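You operate a simulated robot arm through the tools that you are given. There is no shell and no other tool.

Carry out the task below with a simulated robot arm. There is one attempt and no reset: what you move stays moved.

JOB
Shut the tunnel down in order and cap the pipe.
Fine: heat off, wait till the screen says COLD, fan off, yellow cap on, main switch off last.

It is judged by the outcome, as a careful person would: the job done as asked, and still so three seconds after it is handed in. It fails if anything else is knocked over, pushed out of place, dropped, spilled or broken. A push-on lid holds only when it is set on centred and level and pressed home; a screw cap is set on level and turned clockwise until tight.

ROBOT AND FRAMES
A 6-joint arm with a two-finger gripper, fixed in place. Base frame: the origin is at the foot of the arm, x ahead of it, y to its left, z up. Lengths are in mm, angles in rad, forces in N, time in s.
Its first joint turns from -2.897 to 2.897 rad. Payload 3.43 kg.
The TCP is the grasp point between the finger pads, 20 mm short of the fingertips. In the tool frame z runs along the fingers and y along their closing line. The gripper opens to 190 mm. The gripper's body begins 248 mm behind the TCP.
Orientation is told as [roll, pitch, yaw] about the base's x, y, z axes, in that order, counted from this pose: with the fingers straight down and closing along the base's y, the tool's x points along the base's -x, its y along +y and its z along -z.

CONTROLS
- The arm moves only by the tool step_arm. Its argument "motion" is a list of rows, each an object (a shift or turn left out is 0, a gripper value left out holds the last) with "xyz": the shift along the tool's x, y, z in mm, a list of three; "rotation": the turn, a rotation vector about the tool's x, y, z in rad, a list of three; "claw": the finger opening in mm, from 0 to 190. In form: [{"xyz": [tx, ty, tz], "rotation": [wx, wy, wz], "claw": claw}, ...]. A call has 1 to 20 rows; each row shifts and turns the commanded pose from where the row before left it, along the tool's axes as they then stand. A row lasts 0.2 s, in which the tool goes at most 50 mm and 0.15 rad; a call with a longer step from one row to the next is refused whole, and so is a gripper value outside its range. A pose out of reach is approached as far as the arm can. The call stops where the force on the tool passes 40 N (or 10 N more than at its start, if that is more) or the arm is blocked; 0.2 s more then pass. Each finger travels about 45 mm/s and halts on what it meets, pressing with about 30 N; the grip force reading is that of the motor and also rises with nothing between the fingers. The clock runs only during rows and for 0.2 s after the last one: add rows that do not move to give the fingers time. It gives the time, the measured TCP pose, the force on the tool (base axes), the opening and the grip force at its end, in the units of the frame above (readings bear some noise), with the torque about the TCP (base axes, N m) and any sound that the robot's microphone picked up, and new pictures: "views" is both (left out), scene, wrist or none.
- Cameras (640 x 400 px; columns grow to the right, rows downward): "scene" is fixed at [397.5, 654.8, 1507.4]; the picture's right is [-0.72, -0.69, 0.00], its down [-0.34, 0.35, -0.87] and it looks along [0.61, -0.63, -0.49] (base axes); focal length 353 px, centre (320, 200). "wrist" rides on the gripper at [70, -8, -288] in the tool frame; the picture's right is [0.12, 0.99, 0.00], its down [-0.96, 0.11, -0.25] and it looks along [-0.25, 0.03, 0.97] (tool axes); focal length 261 px, centre (320, 200). There is no depth. A picture from a camera that has moved, and an enlarged one, comes with that camera's place and axes in the base frame and with its lens. The place of the scene camera against the robot may be out by one fixed shift of up to 25 mm in any direction.
- raise_lower(by): slides the trunk up (or, below 0, down) by that many mm; the arm rides with it, the base frame stays. It gives what a move gives, with no picture.
- close_up(camera, box): a new picture of the part [left, top, right, bottom] of that camera's present view, enlarged. It takes no simulated time.
- hand_in(): hands the job in; it is judged then, once.

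Places have to be worked out from the pictures, the camera data and where the tool is seen. Open the gripper and draw the arm clear of the work before you hand the job in, unless the task says otherwise.

The tools are called after "Emit:" as a command line: name --argument value ..., lists and objects as JSON in quotes. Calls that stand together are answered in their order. step_arm: Moves the arm, as the interface text tells. Its arguments: {"type":"object","properties":{"motion":{"type":"array"},"views":{"type":"string","enum":["both","scene","wrist","none"]}},"required":["motion"]} The other tools are called the same way: raise_lower (by) slides the trunk up or down; close_up (camera, box) takes an enlarged picture of a part of a camera's view; hand_in () hands the job in.

At the start:

```text
t: 0.0
eef_pos: [703.0, -218.8, 1219.0]
tool_rot: [0.0, 0.0, 0.0]
ft_force: [0.8, -0.2, 0.3]
torque: [0.01, 0.0, 0.03]
opening: 190.1
gripper_force: 0.0
trunk travel left (down, up): [-175.0, 65.0]
```

scene: 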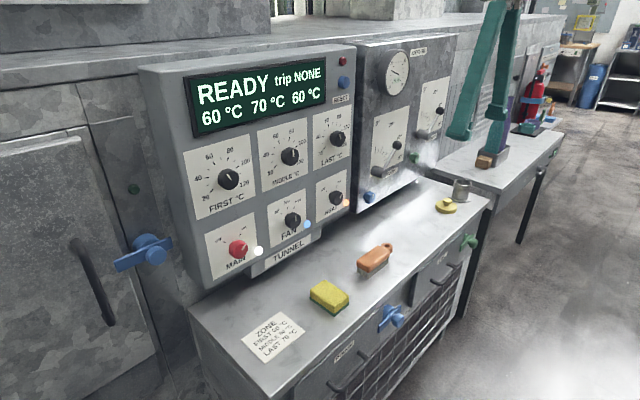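
wrist: 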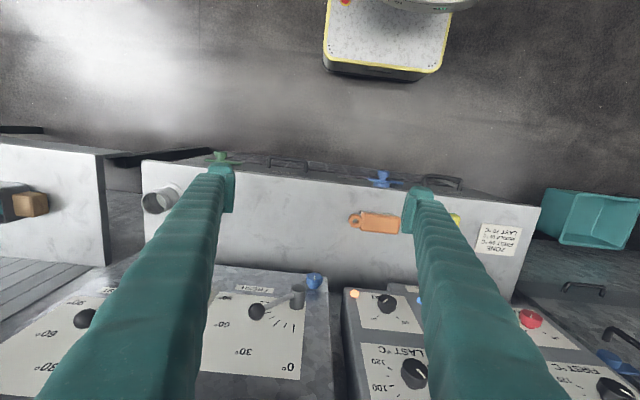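

I start by looking more closely at the panel and the bench before moving anything.

Emit:
close_up --camera "scene" --box '[180, 40, 360, 150]'

Emit:
close_up --camera "scene" --box '[190, 150, 370, 280]'

Emit:
close_up --camera "scene" --box '[350, 30, 510, 250]'

Emit:
close_up --camera "scene" --box '[230, 170, 500, 340]'

Emit:
close_up --camera "wrist" --box '[100, 130, 320, 400]'

Emit:
close_up --camera "wrist" --box '[320, 150, 640, 400]'

```text
3.56 times, centred on (270, 95) of scene
camera zoom: at [397.5, 654.8, 1507.4], right [-0.72, -0.69, 0.0], down [-0.34, 0.35, -0.87], along [0.61, -0.63, -0.49], focal length 1256 px, centre (498, 573)
```

zoom: 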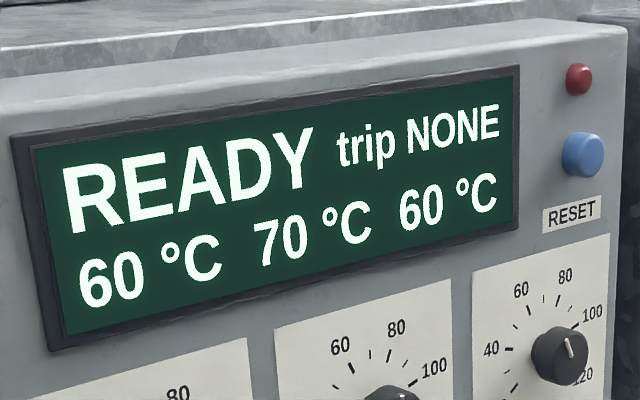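

```text
3.08 times, centred on (280, 215) of scene
camera zoom: at [397.5, 654.8, 1507.4], right [-0.72, -0.69, 0.0], down [-0.34, 0.35, -0.87], along [0.61, -0.63, -0.49], focal length 1086 px, centre (443, 154)
```

zoom: 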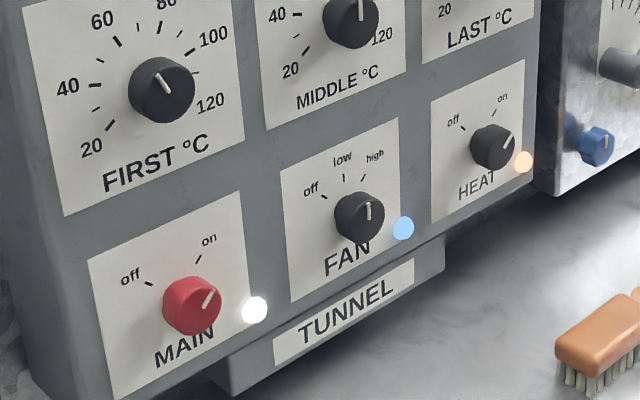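

```text
1.82 times, centred on (430, 140) of scene
camera zoom: at [397.5, 654.8, 1507.4], right [-0.72, -0.69, 0.0], down [-0.34, 0.35, -0.87], along [0.61, -0.63, -0.49], focal length 642 px, centre (120, 309)
```

zoom: 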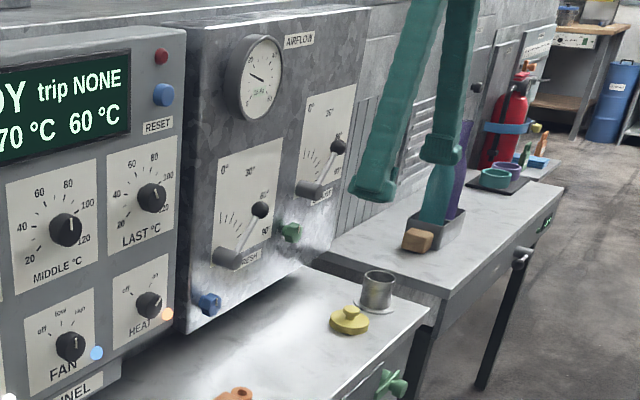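

```text
2.35 times, centred on (365, 255) of scene
camera zoom: at [397.5, 654.8, 1507.4], right [-0.72, -0.69, 0.0], down [-0.34, 0.35, -0.87], along [0.61, -0.63, -0.49], focal length 831 px, centre (214, 71)
```

zoom: 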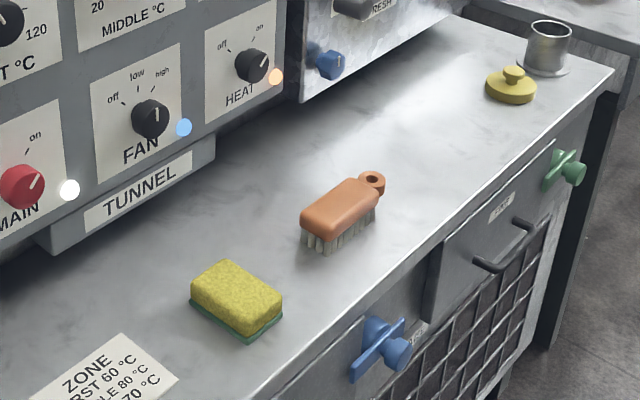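

```text
1.48 times, centred on (210, 265) of wrist
camera zoom: at [633.6, -228.5, 1506.9], right [-0.12, 0.99, 0.0], down [0.96, 0.11, 0.25], along [0.25, 0.03, -0.97], focal length 386 px, centre (483, 104)
```

zoom: 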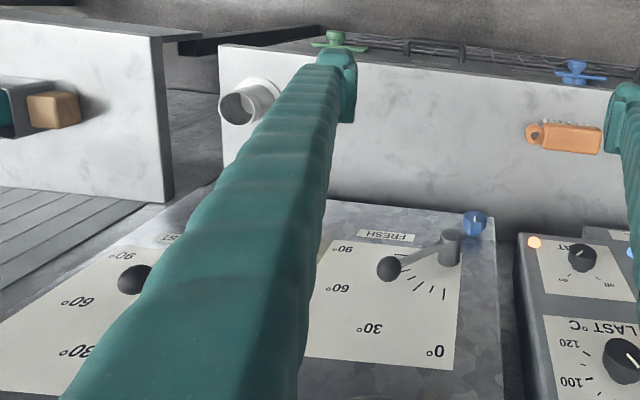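

```text
1.60 times, centred on (480, 275) of wrist
camera zoom: at [633.6, -228.5, 1506.9], right [-0.12, 0.99, 0.0], down [0.96, 0.11, 0.25], along [0.25, 0.03, -0.97], focal length 417 px, centre (64, 80)
```

zoom: 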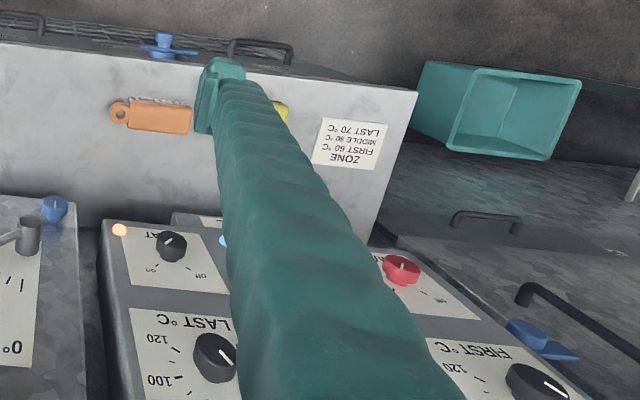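

The screen reads READY, 60/70/60 °C. By triangulation the HEAT knob is near (985, -38, 1000), FAN near y≈130 and MAIN near y≈299. The bench top is at z≈803, and the pipe is near (831, -576, 913). I move in front of the panel and turn the tool to point forward for a straight look.

Emit:
step_arm --motion '[{"xyz": [-12, 36, 20]}, {"xyz": [-12, 36, 20]}, {"xyz": [-12, 36, 20]}, {"xyz": [-12, 36, 20]}, {"xyz": [-12, 35, 19]}, {"rotation": [0, -0.1428, 0]}, {"rotation": [0, -0.1428, 0]}, {"rotation": [0, -0.1428, 0]}, {"rotation": [0, -0.1428, 0]}, {"rotation": [0, -0.1428, 0]}, {"rotation": [0, -0.1428, 0]}, {"rotation": [0, -0.1428, 0]}, {"rotation": [0, -0.1428, 0]}, {"rotation": [0, -0.1428, 0]}, {"rotation": [0, -0.1428, 0]}, {"rotation": [0, -0.1428, 0]}]'

```text
t: 3.6
eef_pos: [698.4, 139.9, 1029.1]
tool_rot: [0.138, -1.209, 0.335]
ft_force: [0.0, 0.5, 0.1]
torque: [0.0, 0.04, -0.01]
opening: 189.9
gripper_force: 0.0
out of reach, approached as far as the arm can: row 13, 14
trunk travel left (down, up): [-175.0, 65.0]
stopped in row 16: the arm was blocked; the commanded pose is now the measured one
camera wrist: at [439.8, -0.7, 1064.5], right [-0.48, 0.87, -0.06], down [0.07, 0.11, 0.99], along [0.87, 0.47, -0.11], focal length 261 px, centre (320, 200)
```

scene: 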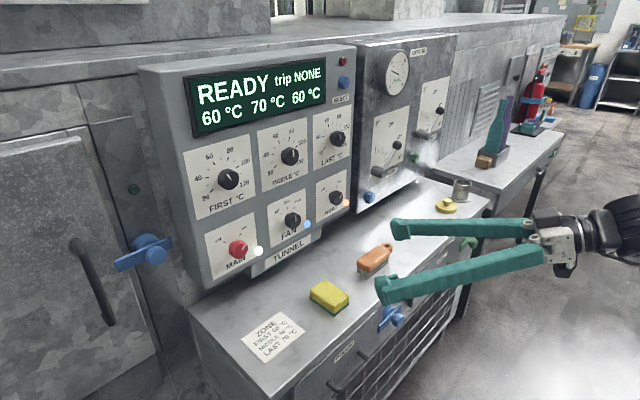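
wrist: 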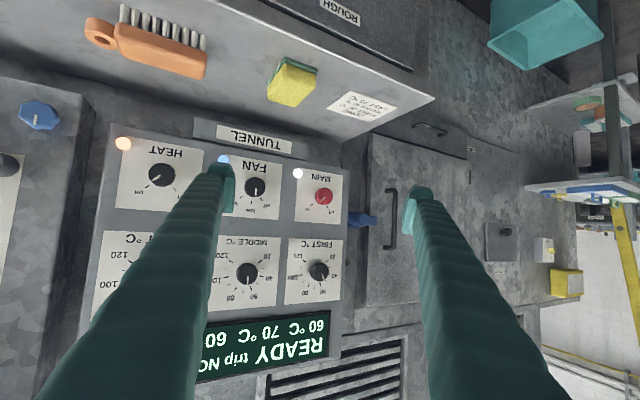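

The arm came too close to its own base, so it stopped short. The new view places the knob fronts at x≈995, z≈983, with HEAT at y≈-31, FAN at y≈139 and MAIN at y≈309. I move forward, where there is more room, and straighten the tool there.

Emit:
step_arm --motion '[{"xyz": [-10.9, -31.3, 24.6]}, {"xyz": [-10.9, -31.3, 24.6]}, {"xyz": [-10.9, -31.3, 24.6]}, {"xyz": [-10.9, -31.3, 24.6]}, {"xyz": [-10.9, -31.3, 24.6]}, {"rotation": [0.0936, -0.0728, 0.0072]}, {"rotation": [0.0936, -0.0728, 0.0072]}, {"rotation": [0.0936, -0.0728, 0.0072]}, {"rotation": [0.0936, -0.0728, 0.0072]}, {"rotation": [0.0936, -0.0728, 0.0072]}]'

```text
t: 5.8
eef_pos: [888.2, 60.3, 1029.0]
tool_rot: [-0.01, -1.423, 0.195]
ft_force: [-0.2, 0.5, -0.4]
torque: [0.02, 0.01, 0.0]
opening: 189.9
gripper_force: 0.1
out of reach, approached as far as the arm can: row 9, 10
trunk travel left (down, up): [-175.0, 65.0]
camera wrist: at [600.6, -3.6, 1001.8], right [-0.2, 0.97, -0.12], down [-0.12, 0.1, 0.99], along [0.97, 0.21, 0.1], focal length 261 px, centre (320, 200)
```

scene: 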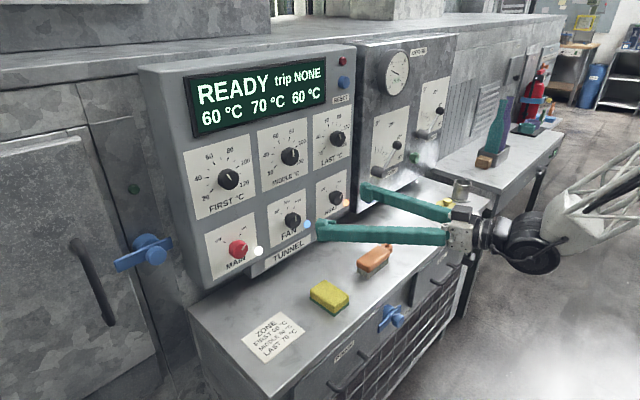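
wrist: 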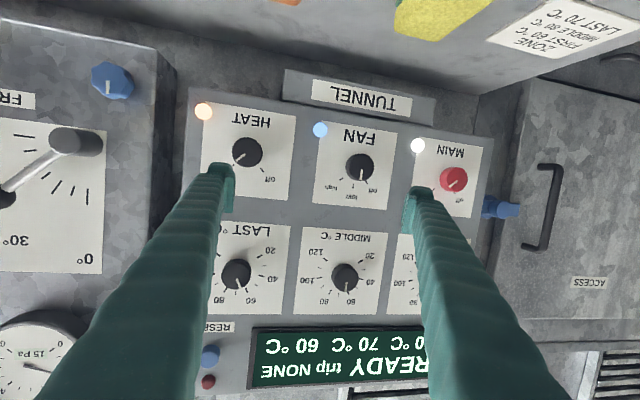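

The tool is still about 8° off straight, so the wrist joint is near its limit and the forearm comes down steeply. Lowering the trunk should ease that. At the new height (TCP z≈930) the fingers stay well clear of the items on the bench.

Emit:
raise_lower --by -100

```text
t: 7.1
eef_pos: [888.1, 60.4, 929.1]
tool_rot: [-0.007, -1.424, 0.196]
ft_force: [-0.5, -0.4, 0.4]
torque: [-0.02, 0.0, 0.02]
opening: 190.1
gripper_force: 0.1
trunk travel left (down, up): [-75.0, 165.0]
```

The trunk is down 100 mm. I move up about 55 mm and watch whether the tool settles to the straight-ahead pose.

Emit:
step_arm --motion '[{"xyz": [-27, 0, 0]}, {"xyz": [-27, 0, 0]}, {}]' --views "none"

```text
t: 7.9
eef_pos: [894.9, 62.6, 983.3]
tool_rot: [-0.009, -1.425, 0.195]
ft_force: [0.2, -0.2, 0.0]
torque: [0.02, 0.01, -0.01]
opening: 190.0
gripper_force: 0.0
trunk travel left (down, up): [-75.0, 165.0]
```

The commanded orientation is now the measured one. I rotate the remaining 0.236 rad to face the panel squarely and slide over to the HEAT knob.

Emit:
step_arm --motion '[{"rotation": [0.0928, -0.0726, 0.0074]}, {"rotation": [0.0928, -0.0726, 0.0074]}, {"xyz": [0, -31, 0]}, {"xyz": [0, -31, 0]}, {"xyz": [0, -31, 0]}, {}]'

```text
t: 9.3
eef_pos: [915.0, -30.0, 983.2]
tool_rot: [-0.009, -1.425, 0.196]
ft_force: [0.1, 0.1, 0.8]
torque: [0.02, 0.01, -0.01]
opening: 189.8
gripper_force: 0.1
out of reach, approached as far as the arm can: row 1, 2
trunk travel left (down, up): [-75.0, 165.0]
camera wrist: at [627.0, -93.4, 955.4], right [-0.2, 0.97, -0.12], down [-0.12, 0.1, 0.99], along [0.97, 0.21, 0.1], focal length 261 px, centre (320, 200)
```

scene: 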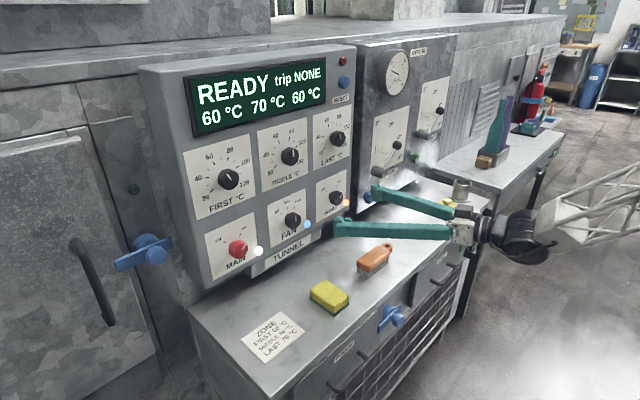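
wrist: 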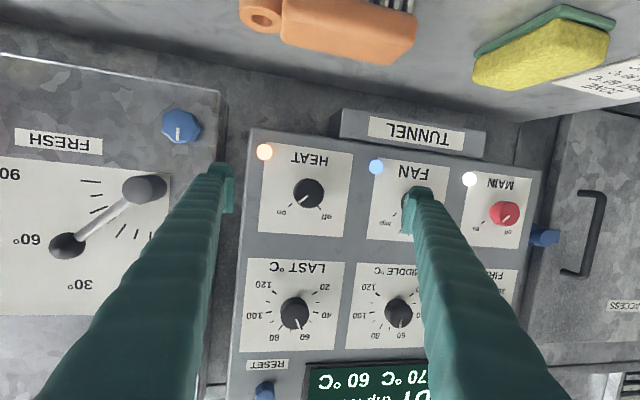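

The orientation did not change at all, so one joint must be sitting on a limit. I look closely at the arm before choosing another way round.

Emit:
close_up --camera "scene" --box '[420, 140, 640, 280]'

Emit:
close_up --camera "wrist" --box '[220, 120, 400, 260]'

```text
2.86 times, centred on (530, 210) of scene
camera zoom: at [397.5, 654.8, 1507.4], right [-0.72, -0.69, 0.0], down [-0.34, 0.35, -0.87], along [0.61, -0.63, -0.49], focal length 1009 px, centre (-280, 171)
```

zoom: 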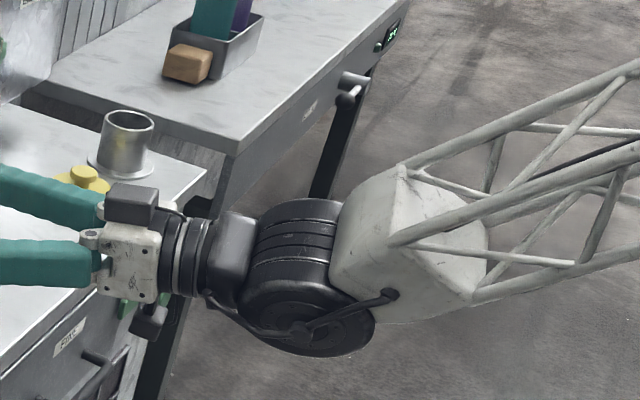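

```text
2.86 times, centred on (310, 190) of wrist
camera zoom: at [627.0, -93.4, 955.4], right [-0.2, 0.97, -0.12], down [-0.12, 0.1, 0.99], along [0.97, 0.21, 0.1], focal length 745 px, centre (349, 229)
```

zoom: 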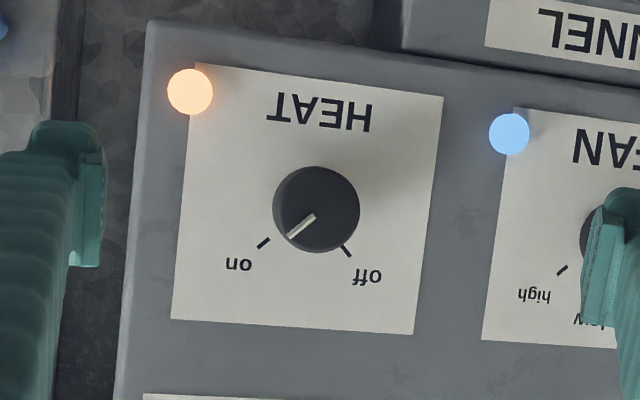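

The HEAT pointer sits at "on", and "off" is about 90° round from it. To find out which direction is limited, I try small separate turns of yaw and pitch.

Emit:
step_arm --motion '[{"rotation": [0.05, 0, 0]}, {"rotation": [0.05, 0, 0]}]' --views "none"

```text
t: 9.9
eef_pos: [915.2, -30.8, 983.4]
tool_rot: [-0.106, -1.423, 0.192]
ft_force: [0.1, 0.0, -0.1]
torque: [0.0, -0.01, 0.04]
opening: 190.0
gripper_force: 0.1
trunk travel left (down, up): [-75.0, 165.0]
```

The yaw turn worked, so the tool now points 4.8° left and 8.4° down. I finish the yaw and then try the pitch in small steps.

Emit:
step_arm --motion '[{"rotation": [0.042, 0, 0]}, {"rotation": [0.042, 0, 0]}, {"rotation": [0, -0.03, 0]}, {"rotation": [0, -0.03, 0]}, {}]' --views "none"

```text
t: 11.1
eef_pos: [912.8, -39.3, 981.6]
tool_rot: [-0.22, -1.481, 0.284]
ft_force: [-0.1, 0.1, -0.2]
torque: [-0.02, 0.0, 0.0]
opening: 190.1
gripper_force: 0.0
out of reach, approached as far as the arm can: row 1, 2
trunk travel left (down, up): [-75.0, 165.0]
```

Pitch moves now. The tool axis is (0.994, 0.063, -0.088), about 6° from straight. I continue with pitch and then yaw in small steps.

Emit:
step_arm --motion '[{"rotation": [0, -0.03, 0]}, {"rotation": [0, -0.03, 0]}, {"rotation": [0, -0.03, 0]}, {}]' --views "none"

Emit:
step_arm --motion '[{"rotation": [0.02, 0, 0]}, {"rotation": [0.02, 0, 0]}, {"rotation": [0.02, 0, 0]}, {}]' --views "none"

```text
t: 12.1
eef_pos: [911.2, -48.8, 983.7]
tool_rot: [-1.568, -1.557, 1.638]
ft_force: [0.3, -0.7, 0.3]
torque: [-0.01, 0.01, 0.02]
opening: 189.8
gripper_force: 0.0
out of reach, approached as far as the arm can: row 1, 3
trunk travel left (down, up): [-75.0, 165.0]
```

```text
t: 13.1
eef_pos: [910.8, -49.1, 983.4]
tool_rot: [-1.563, -1.557, 1.631]
ft_force: [-0.5, 0.1, 0.4]
torque: [0.01, 0.02, 0.01]
opening: 190.3
gripper_force: 0.1
out of reach, approached as far as the arm can: row 2
trunk travel left (down, up): [-75.0, 165.0]
```

The pitch is now level, and the tool points only 3.9° left of straight. Turning about the tool's own axis should use only the last joint, so I try that next. Turning HEAT from on to off needs about -1.57 rad about tool z.

Emit:
step_arm --motion '[{"rotation": [0, 0, -0.14]}, {"rotation": [0, 0, -0.14]}, {"rotation": [0, 0, -0.14]}, {"rotation": [0, 0, -0.14]}, {"rotation": [0, 0, -0.14]}, {}]'

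```text
t: 14.5
eef_pos: [901.2, -112.8, 1073.9]
tool_rot: [-1.404, -1.131, 1.575]
ft_force: [0.4, -0.3, 0.4]
torque: [-0.01, 0.02, -0.02]
opening: 190.1
gripper_force: 0.1
out of reach, approached as far as the arm can: row 1, 2, 3, 4, 5
trunk travel left (down, up): [-75.0, 165.0]
camera wrist: at [619.7, -196.6, 1035.1], right [-0.17, 0.83, -0.52], down [-0.27, 0.47, 0.84], along [0.95, 0.28, 0.14], focal length 261 px, centre (320, 200)
```

scene: 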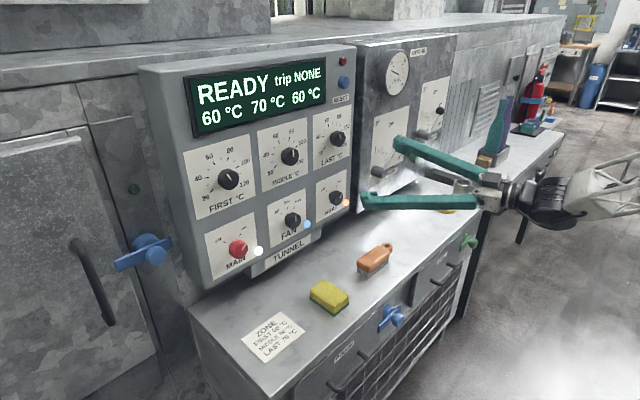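
wrist: 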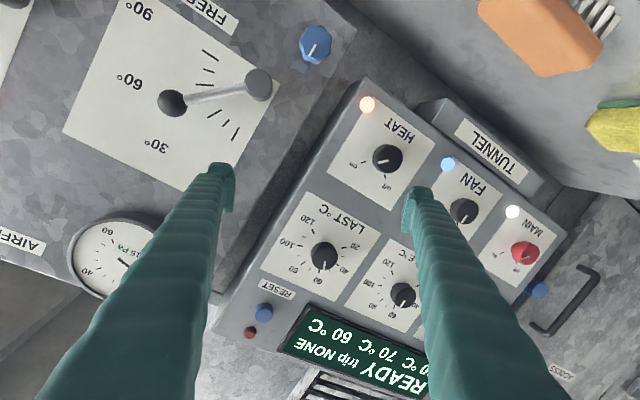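

Turning negative drives the last joint into its limit: the joints wound up when the wrist passed straight. Turning positive by about half a turn should bring it back to mid-range, and the fingers are symmetric, so the grip is unaffected. I back off slightly, narrow the fingers, and rotate.

Emit:
step_arm --motion '[{"xyz": [0, 0, -25], "claw": 80}, {"rotation": [0, 0, 0.14]}, {"rotation": [0, 0, 0.14]}, {"rotation": [0, 0, 0.14]}, {"rotation": [0, 0, 0.14]}, {"rotation": [0, 0, 0.14]}, {"rotation": [0, 0, 0.14]}, {"rotation": [0, 0, 0.14]}, {"rotation": [0, 0, 0.14]}, {"rotation": [0, 0, 0.14]}, {"rotation": [0, 0, 0.14]}, {"rotation": [0, 0, 0.14]}, {"rotation": [0, 0, 0.14]}, {"rotation": [0, 0, 0.14]}, {"rotation": [0, 0, 0.14]}, {"rotation": [0, 0, 0.14]}, {"rotation": [0, 0, 0.14]}, {"rotation": [0, 0, 0.14]}, {"rotation": [0, 0, 0.14]}]'

```text
t: 18.5
eef_pos: [875.1, -123.3, 1082.9]
tool_rot: [1.517, 0.499, -1.461]
ft_force: [0.0, 0.4, -0.5]
torque: [0.02, 0.01, 0.02]
opening: 80.0
gripper_force: 0.1
out of reach, approached as far as the arm can: row 1
trunk travel left (down, up): [-75.0, 165.0]
camera wrist: at [583.0, -97.5, 1123.9], right [0.09, -0.36, 0.93], down [-0.14, -0.93, -0.35], along [0.99, -0.1, -0.14], focal length 261 px, centre (320, 200)
```

scene: 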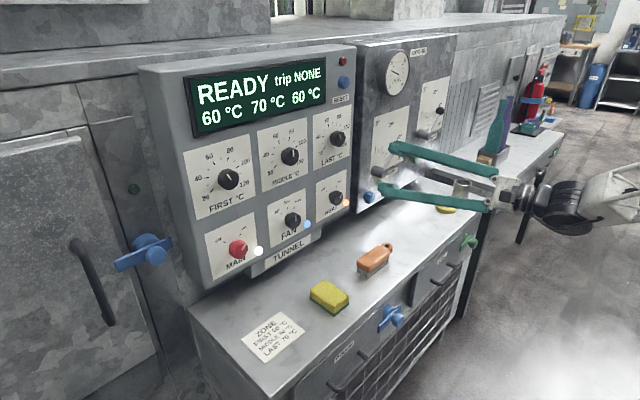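
wrist: 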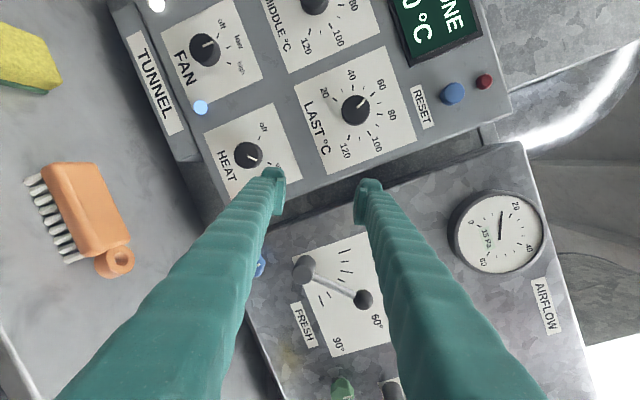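

Position held through the turn, and the last joint is now near mid-range. I finish rotating to "camera up" and squared to the panel, and move in front of HEAT.

Emit:
step_arm --motion '[{"rotation": [-0.0185, -0.0038, 0.1341]}, {"rotation": [-0.0185, -0.0038, 0.1341]}, {"rotation": [-0.0185, -0.0038, 0.1341]}, {"rotation": [-0.0185, -0.0038, 0.1341]}, {"rotation": [-0.0185, -0.0038, 0.1341]}, {"rotation": [-0.0185, -0.0038, 0.1341]}, {"rotation": [-0.0185, -0.0038, 0.1341]}, {"rotation": [-0.0185, -0.0038, 0.1341]}, {"xyz": [-25, -23, 5]}, {"xyz": [-25, -23, 5]}, {"xyz": [-25, -23, 5]}, {"xyz": [-25, -23, 5]}, {}]'

```text
t: 21.3
eef_pos: [885.2, -74.5, 992.2]
tool_rot: [0.336, 1.565, -2.778]
ft_force: [0.1, -0.4, -0.3]
torque: [0.0, 0.01, -0.01]
opening: 79.9
gripper_force: 0.2
out of reach, approached as far as the arm can: row 10, 11, 12
trunk travel left (down, up): [-75.0, 165.0]
camera wrist: at [597.9, -74.5, 1064.8], right [0.03, -0.99, 0.12], down [-0.25, -0.13, -0.96], along [0.97, 0.0, -0.25], focal length 261 px, centre (320, 200)
```

scene: 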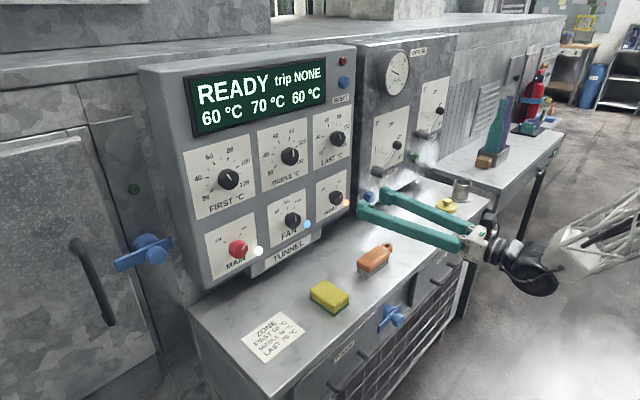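
wrist: 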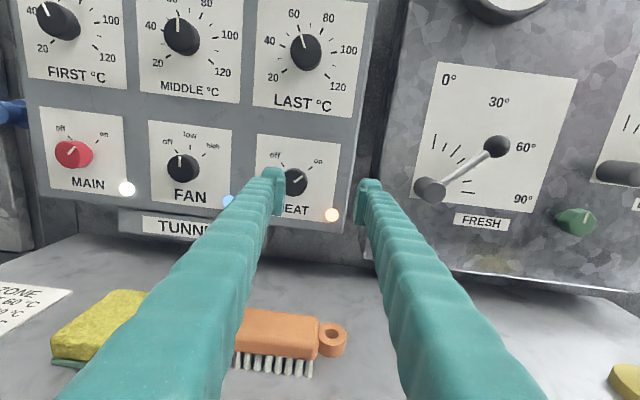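

The view is now upright and tidy. However, the tool cannot go further left without yawing, which suggests the forearm roll is on its limit. I unwind this by going back to tool-down, yawed well to the side to stay clear of the singular region. Then I will pitch up exactly in the arm's own plane so the wrist simply passes straight through.

Emit:
step_arm --motion '[{"rotation": [0.125, 0, 0]}, {"rotation": [0.125, 0, 0]}, {"rotation": [0, 0, -0.15]}, {"rotation": [0, 0, -0.15]}, {"rotation": [0, 0, -0.15]}, {"rotation": [0, 0, -0.15]}, {"rotation": [0, 0, -0.15]}, {"rotation": [0, 0, -0.15]}, {"rotation": [0, 0, -0.15]}, {"rotation": [0, 0, -0.15]}, {"rotation": [0, 0, -0.15]}, {"rotation": [0, 0, -0.15]}]' --views "none"

```text
t: 23.9
eef_pos: [886.0, -75.8, 993.6]
tool_rot: [1.569, 0.068, -1.32]
ft_force: [-0.6, 0.0, 0.0]
torque: [0.05, 0.0, -0.02]
opening: 80.0
gripper_force: 0.1
trunk travel left (down, up): [-75.0, 165.0]
```

The tool is now yawed 14° left and rolled. I pitch it down about its sideways axis.

Emit:
step_arm --motion '[{"rotation": [0.1428, 0, 0]}, {"rotation": [0.1428, 0, 0]}, {"rotation": [0.1428, 0, 0]}, {"rotation": [0.1428, 0, 0]}, {"rotation": [0.1428, 0, 0]}, {"rotation": [0.1428, 0, 0]}, {"rotation": [0.1428, 0, 0]}, {"rotation": [0.1428, 0, 0]}, {"rotation": [0.1428, 0, 0]}, {"rotation": [0.1428, 0, 0]}, {"rotation": [0.1428, 0, 0]}, {}]' --views "scene"

```text
t: 26.5
eef_pos: [885.1, -75.8, 990.3]
tool_rot: [-0.004, 0.07, -1.322]
ft_force: [-0.2, -1.0, -0.9]
torque: [0.0, 0.07, 0.01]
opening: 80.1
gripper_force: 0.1
trunk travel left (down, up): [-75.0, 165.0]
```

scene: 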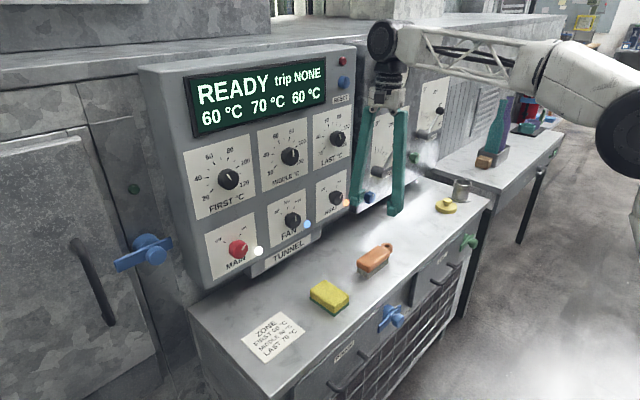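

That worked cleanly with no out-of-reach rows. Next I square the yaw to 0 and centre the tool on y=0, so the arm plane and the tool plane coincide.

Emit:
step_arm --motion '[{"rotation": [0.0043, -0.0062, -0.1321]}, {"rotation": [0.0043, -0.0062, -0.1321]}, {"rotation": [0.0043, -0.0062, -0.1321]}, {"rotation": [0.0043, -0.0062, -0.1321]}, {"rotation": [0.0043, -0.0062, -0.1321]}, {"rotation": [0.0043, -0.0062, -0.1321]}, {"rotation": [0.0043, -0.0062, -0.1321]}, {"rotation": [0.0043, -0.0062, -0.1321]}, {"rotation": [0.0043, -0.0062, -0.1321]}, {"rotation": [0.0043, -0.0062, -0.1321]}, {"xyz": [15, 38, -5]}, {"xyz": [15, 38, -5]}, {}]'

```text
t: 29.3
eef_pos: [859.6, -0.6, 999.0]
tool_rot: [0.002, -0.004, 0.0]
ft_force: [-0.1, 0.4, 0.1]
torque: [0.01, -0.03, 0.04]
opening: 79.8
gripper_force: 0.0
trunk travel left (down, up): [-75.0, 165.0]
camera wrist: at [789.0, -10.0, 1287.6], right [-0.12, 0.99, 0.0], down [0.96, 0.12, 0.25], along [0.25, 0.03, -0.97], focal length 261 px, centre (320, 200)
```

scene: 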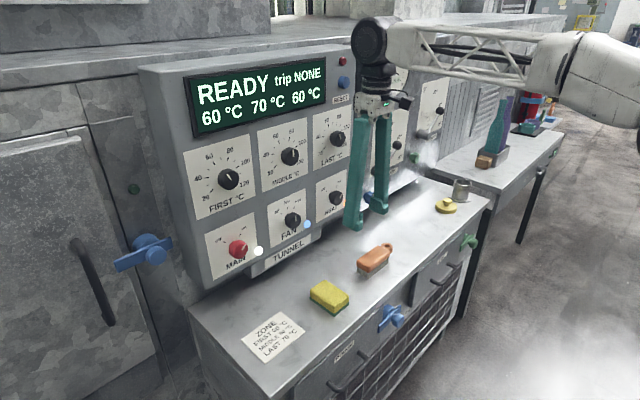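
wrist: 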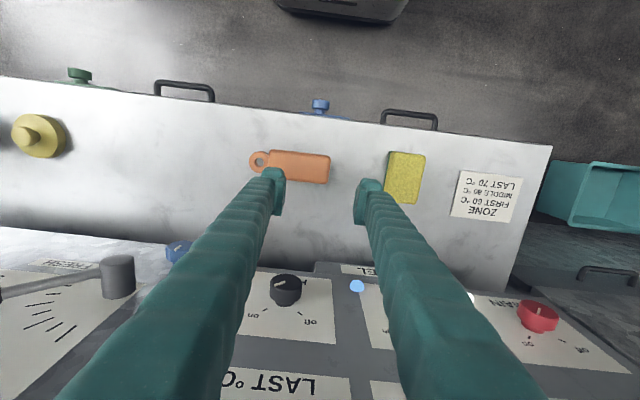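

The tool is straight down and in the arm's plane at y≈0. I pitch it up in that plane and watch for out-of-reach reports.

Emit:
step_arm --motion '[{"rotation": [0, -0.1428, 0]}, {"rotation": [0, -0.1428, 0]}, {"rotation": [0, -0.1428, 0]}, {"rotation": [0, -0.1428, 0]}, {"rotation": [0, -0.1428, 0]}, {"rotation": [0, -0.1428, 0]}, {"rotation": [0, -0.1428, 0]}, {"rotation": [0, -0.1428, 0]}, {"rotation": [0, -0.1428, 0]}, {"rotation": [0, -0.1428, 0]}, {"rotation": [0, -0.1428, 0]}, {}]'

```text
t: 31.9
eef_pos: [857.0, 0.0, 1001.4]
tool_rot: [-3.046, -1.565, 3.045]
ft_force: [0.0, 0.3, -0.3]
torque: [-0.02, 0.02, -0.01]
opening: 79.9
gripper_force: 0.0
trunk travel left (down, up): [-75.0, 165.0]
camera wrist: at [569.4, -8.9, 930.1], right [0.0, 0.99, -0.12], down [-0.25, 0.12, 0.96], along [0.97, 0.03, 0.25], focal length 261 px, centre (320, 200)
```

scene: 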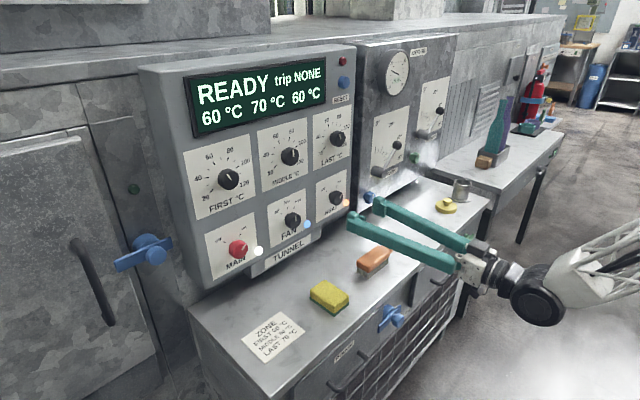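
wrist: 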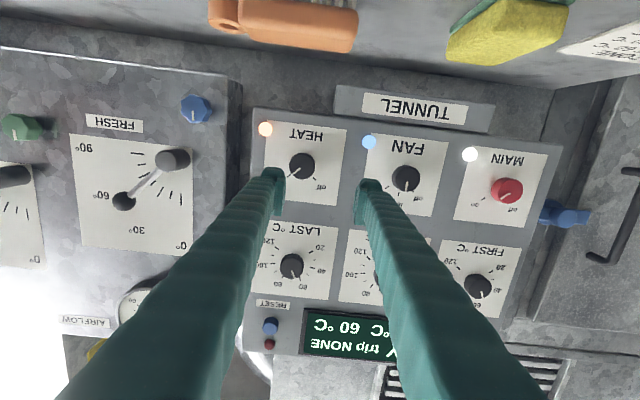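

The tool passed straight through with no trouble and now points forward at (857, 0, 1001). HEAT works out at about (993, -33, 986), with the panel face at x≈1008. I move in front of HEAT and pre-roll by +0.75 rad so the -1.57 turn is centred on the joint's range.

Emit:
step_arm --motion '[{"xyz": [7.5, -16.5, 36]}, {"xyz": [7.5, -16.5, 36]}, {"rotation": [0, 0, 0.15]}, {"rotation": [0, 0, 0.15]}, {"rotation": [0, 0, 0.15]}, {"rotation": [0, 0, 0.15]}, {"rotation": [0, 0, 0.15]}, {}]'

```text
t: 33.7
eef_pos: [929.1, -32.3, 986.8]
tool_rot: [1.573, -0.819, -1.573]
ft_force: [0.0, 1.1, 0.2]
torque: [-0.01, 0.0, -0.02]
opening: 80.2
gripper_force: 0.1
trunk travel left (down, up): [-75.0, 165.0]
camera wrist: at [641.1, 8.9, 929.3], right [0.0, 0.81, 0.59], down [-0.25, -0.57, 0.78], along [0.97, -0.15, 0.2], focal length 261 px, centre (320, 200)
```

scene: 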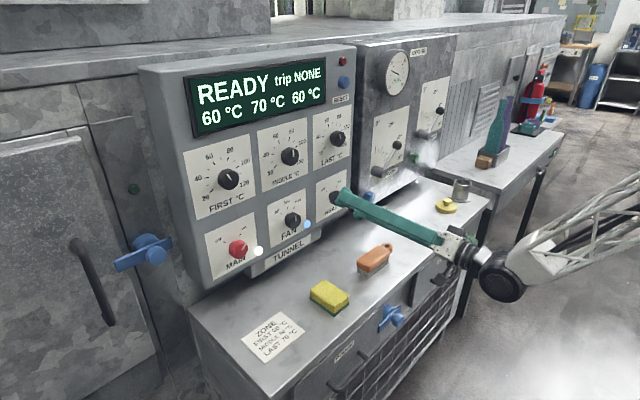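
wrist: 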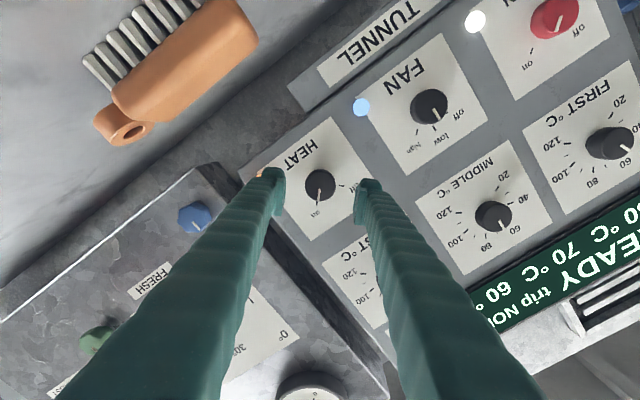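

The tool axis projects to pixel (320, 185), right on the HEAT knob. I take a close-up to judge the knob's depth before going in.

Emit:
close_up --camera "wrist" --box '[250, 130, 400, 240]'

Emit:
close_up --camera "scene" --box '[260, 160, 400, 250]'

```text
3.64 times, centred on (325, 185) of wrist
camera zoom: at [641.1, 8.9, 929.3], right [0.0, 0.81, 0.59], down [-0.25, -0.57, 0.78], along [0.97, -0.15, 0.2], focal length 948 px, centre (302, 254)
```

zoom: 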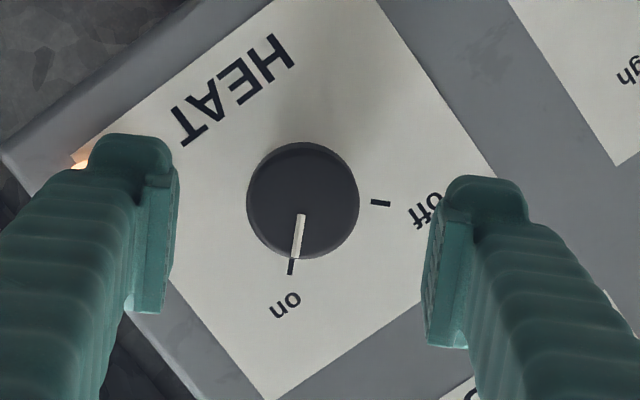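

```text
4.44 times, centred on (330, 205) of scene
camera zoom: at [397.5, 654.8, 1507.4], right [-0.72, -0.69, 0.0], down [-0.34, 0.35, -0.87], along [0.61, -0.63, -0.49], focal length 1569 px, centre (276, 178)
```

zoom: 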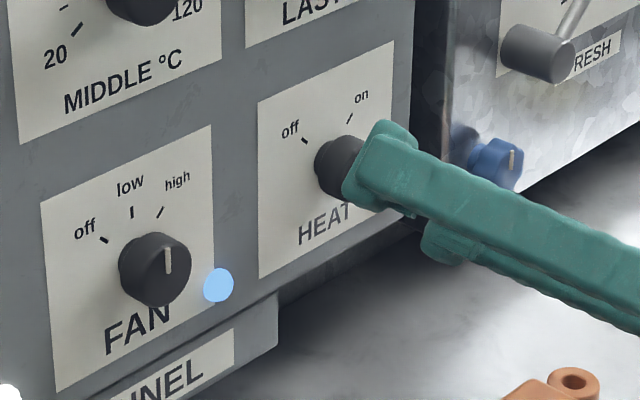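

The knob is about 42 mm in diameter and sticks out about 28 mm, so its front is near x≈981, and the off/on ticks are about 100° apart. I advance so the tips reach x≈1000, short of the panel, and close on the knob.

Emit:
step_arm --motion '[{"xyz": [0, 0, 25]}, {"xyz": [0, 0, 25]}, {}, {"claw": 25}, {}, {}, {}, {}]'

```text
t: 35.5
eef_pos: [978.4, -32.4, 988.5]
tool_rot: [1.574, -0.823, -1.573]
ft_force: [3.3, 2.7, 3.3]
torque: [0.04, -0.01, -0.02]
opening: 38.8
gripper_force: 45.0
trunk travel left (down, up): [-75.0, 165.0]
camera wrist: at [690.0, 8.0, 930.0], right [0.0, 0.81, 0.59], down [-0.25, -0.57, 0.78], along [0.97, -0.15, 0.2], focal length 261 px, centre (320, 200)
```

scene: 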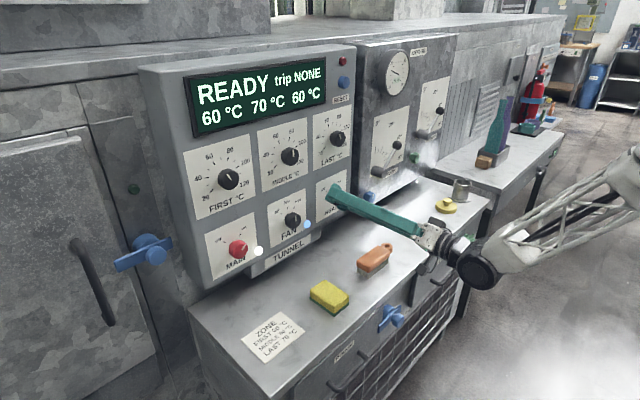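
wrist: 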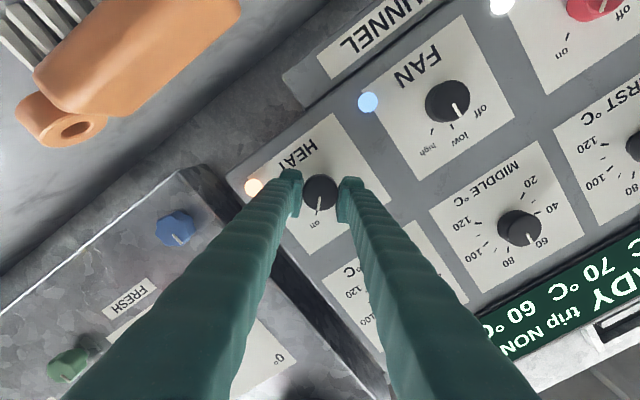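

The knob is gripped at 38.8 mm. I turn it counter-clockwise (negative about tool z) toward off.

Emit:
step_arm --motion '[{"rotation": [0, 0, -0.14]}, {"rotation": [0, 0, -0.14]}, {"rotation": [0, 0, -0.14]}, {"rotation": [0, 0, -0.14]}, {"rotation": [0, 0, -0.14]}, {"rotation": [0, 0, -0.14]}, {"rotation": [0, 0, -0.14]}, {"rotation": [0, 0, -0.14]}, {"rotation": [0, 0, -0.14]}, {"rotation": [0, 0, -0.14]}, {"rotation": [0, 0, -0.14]}, {}]'

```text
t: 37.5
eef_pos: [976.8, -28.7, 988.0]
tool_rot: [-1.583, -1.131, 1.587]
ft_force: [-24.2, 30.2, 5.6]
torque: [0.08, -0.23, 0.7]
opening: 38.7
gripper_force: 45.0
trunk travel left (down, up): [-75.0, 165.0]
stopped in row 9: the force on the tool passed its limit at 42 N (the readings are from after the stop); the commanded pose is now the measured one
camera wrist: at [690.4, -68.8, 927.3], right [0.0, 0.85, -0.53], down [-0.25, 0.51, 0.82], along [0.97, 0.14, 0.21], focal length 261 px, centre (320, 200)
```

scene: 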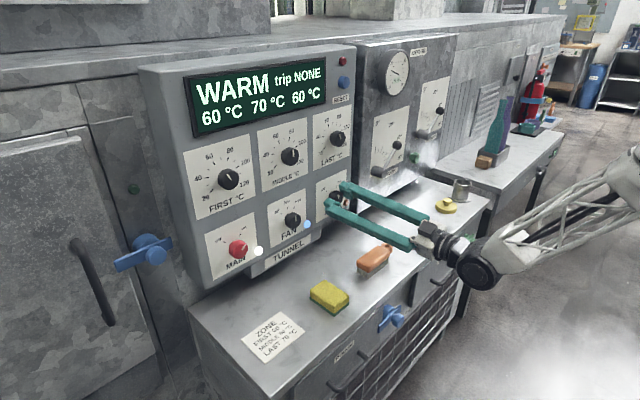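
wrist: 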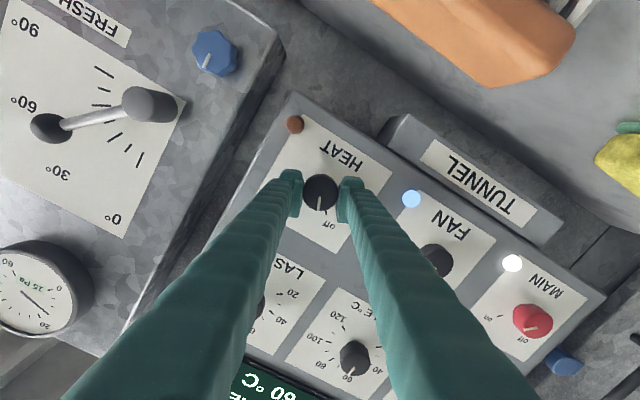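

The heat lamp is out and the screen says WARM. Side force built up to 30 N, so I check the pointer in close-up before any further turn.

Emit:
close_up --camera "wrist" --box '[250, 100, 430, 260]'

```text
2.50 times, centred on (340, 180) of wrist
camera zoom: at [690.4, -68.8, 927.3], right [0.0, 0.85, -0.53], down [-0.25, 0.51, 0.82], along [0.97, 0.14, 0.21], focal length 652 px, centre (270, 250)
```

zoom: 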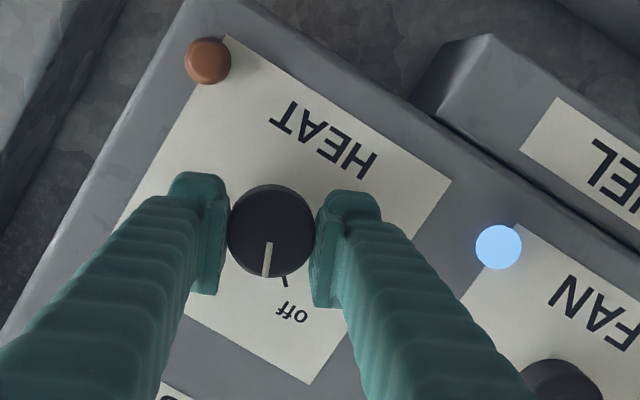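

The pointer is about 20° short of the off tick. I release to shed the side load and see where it rests.

Emit:
step_arm --motion '[{"claw": 75}, {}, {}, {}, {}]'

Emit:
close_up --camera "wrist" --box '[250, 100, 430, 260]'

```text
t: 38.7
eef_pos: [977.8, -33.5, 987.0]
tool_rot: [-1.579, -1.135, 1.578]
ft_force: [0.5, -0.6, 0.4]
torque: [-0.05, 0.03, 0.01]
opening: 75.3
gripper_force: 0.0
trunk travel left (down, up): [-75.0, 165.0]
camera wrist: at [691.2, -71.4, 926.5], right [0.0, 0.85, -0.53], down [-0.25, 0.51, 0.82], along [0.97, 0.13, 0.21], focal length 261 px, centre (320, 200)
```

scene: 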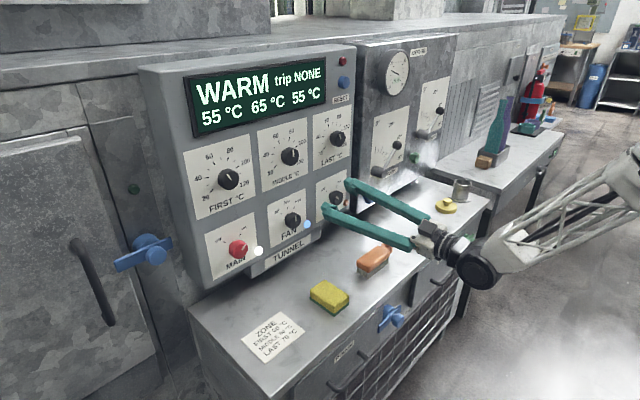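
wrist: 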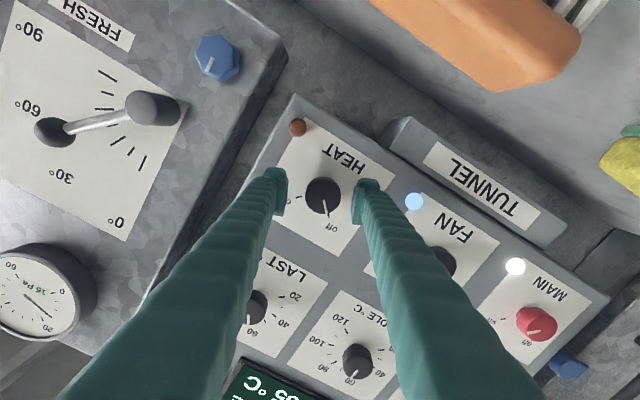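

```text
2.50 times, centred on (340, 180) of wrist
camera zoom: at [691.2, -71.4, 926.5], right [0.0, 0.85, -0.53], down [-0.25, 0.51, 0.82], along [0.97, 0.13, 0.21], focal length 652 px, centre (270, 250)
```

zoom: 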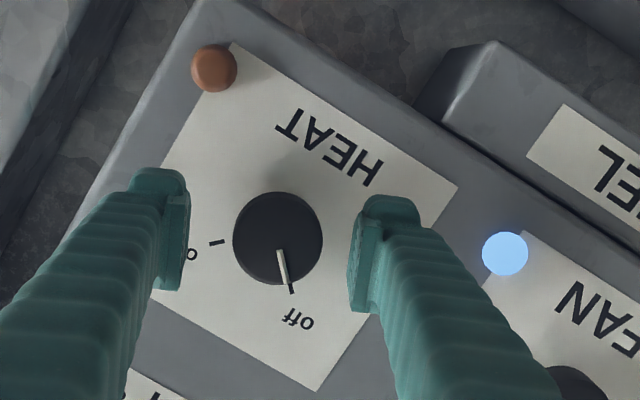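

The knob snapped to "off", the lamp is dark, and the screen reads WARM 55/65/55. I back away and, while it cools, go over to stand in front of FAN without touching anything.

Emit:
step_arm --motion '[{"xyz": [0, 0, -28]}, {"xyz": [0, 0, -28]}, {"rotation": [0, 0, 0.145]}, {"rotation": [0, 0, 0.145]}, {"rotation": [0, 0, 0.145]}, {"xyz": [0, 43.4, 0]}, {"xyz": [0, 43.4, 0]}, {"xyz": [0, 43.4, 0]}, {"xyz": [0, 43.4, 0]}, {}, {}, {}]'

Emit:
close_up --camera "wrist" --box '[230, 100, 410, 260]'

```text
t: 41.3
eef_pos: [922.1, 138.7, 985.4]
tool_rot: [-2.716, -1.567, 2.718]
ft_force: [0.0, 0.7, 0.5]
torque: [0.03, -0.01, -0.01]
opening: 74.8
gripper_force: 0.0
trunk travel left (down, up): [-75.0, 165.0]
camera wrist: at [634.1, 129.0, 914.8], right [0.0, 0.99, -0.12], down [-0.25, 0.12, 0.96], along [0.97, 0.03, 0.25], focal length 261 px, centre (320, 200)
```

scene: 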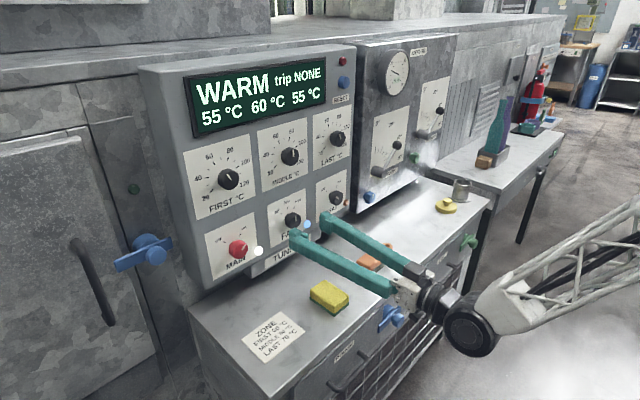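
wrist: 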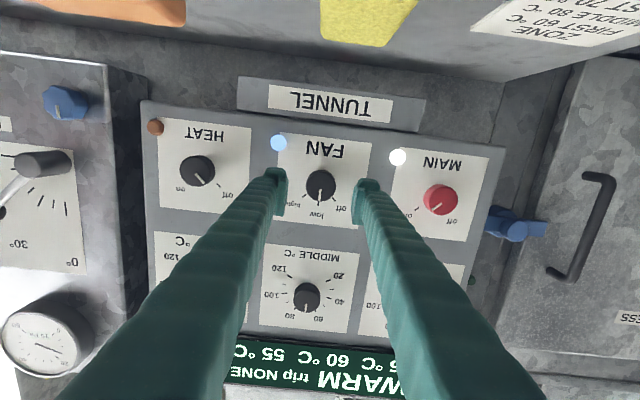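

```text
2.50 times, centred on (320, 180) of wrist
camera zoom: at [634.1, 129.0, 914.8], right [0.0, 0.99, -0.12], down [-0.25, 0.12, 0.96], along [0.97, 0.03, 0.25], focal length 652 px, centre (320, 250)
```

zoom: 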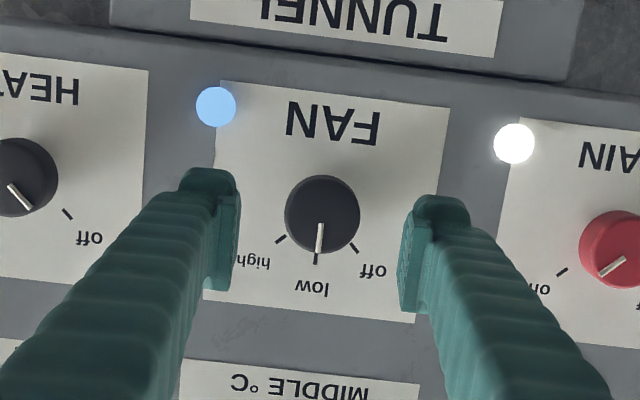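

FAN points at "low", and off is about 50° counter-clockwise from there. The tool axis is on the knob. The screen still says WARM 55/60/55, so I pre-roll slightly and wait.

Emit:
step_arm --motion '[{"rotation": [0, 0, 0.14]}, {"rotation": [0, 0, 0.14]}, {"rotation": [0, 0, 0.14]}, {}, {}, {}, {}, {}, {}, {}, {}, {}, {}, {}, {}, {}, {}, {}, {}, {}]' --views "scene"

```text
t: 45.5
eef_pos: [923.7, 140.4, 986.2]
tool_rot: [1.577, -1.151, -1.575]
ft_force: [0.4, 0.5, 0.0]
torque: [-0.01, 0.0, -0.03]
opening: 75.2
gripper_force: 0.0
trunk travel left (down, up): [-75.0, 165.0]
```

scene: 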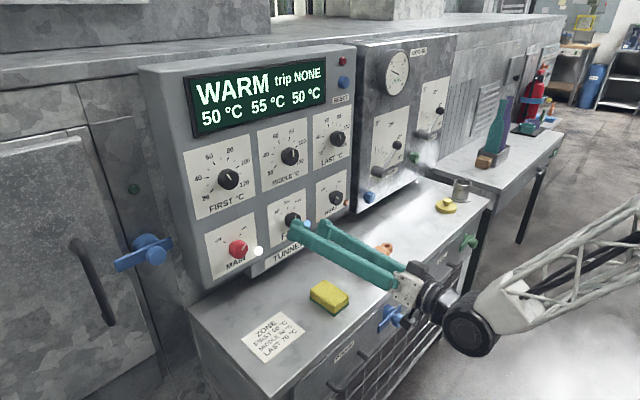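

The screen shows WARM 50/55/50 and is cooling steadily, so I keep waiting.

Emit:
step_arm --motion '[{}, {}, {}, {}, {}, {}, {}, {}, {}, {}, {}, {}, {}, {}, {}, {}, {}, {}, {}, {}]' --views "scene"

Emit:
step_arm --motion '[{}, {}, {}, {}, {}, {}, {}, {}, {}, {}, {}, {}, {}, {}, {}, {}, {}, {}, {}, {}]' --views "scene"

```text
t: 49.7
eef_pos: [921.6, 139.3, 986.4]
tool_rot: [1.578, -1.152, -1.577]
ft_force: [-0.5, 0.4, -1.4]
torque: [-0.02, 0.01, 0.0]
opening: 75.1
gripper_force: 0.0
trunk travel left (down, up): [-75.0, 165.0]
```

scene: 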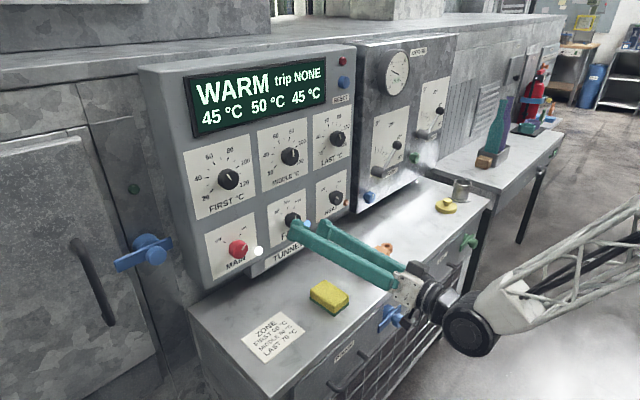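

```text
t: 53.9
eef_pos: [923.6, 139.6, 986.4]
tool_rot: [1.58, -1.152, -1.576]
ft_force: [-0.7, 0.5, -0.6]
torque: [0.01, -0.03, 0.02]
opening: 75.1
gripper_force: 0.1
trunk travel left (down, up): [-75.0, 165.0]
```

scene: 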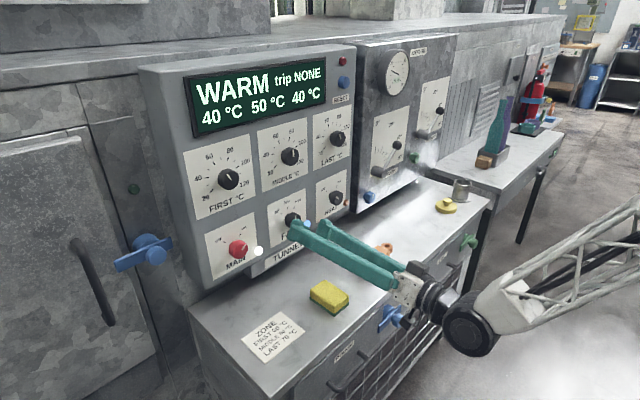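

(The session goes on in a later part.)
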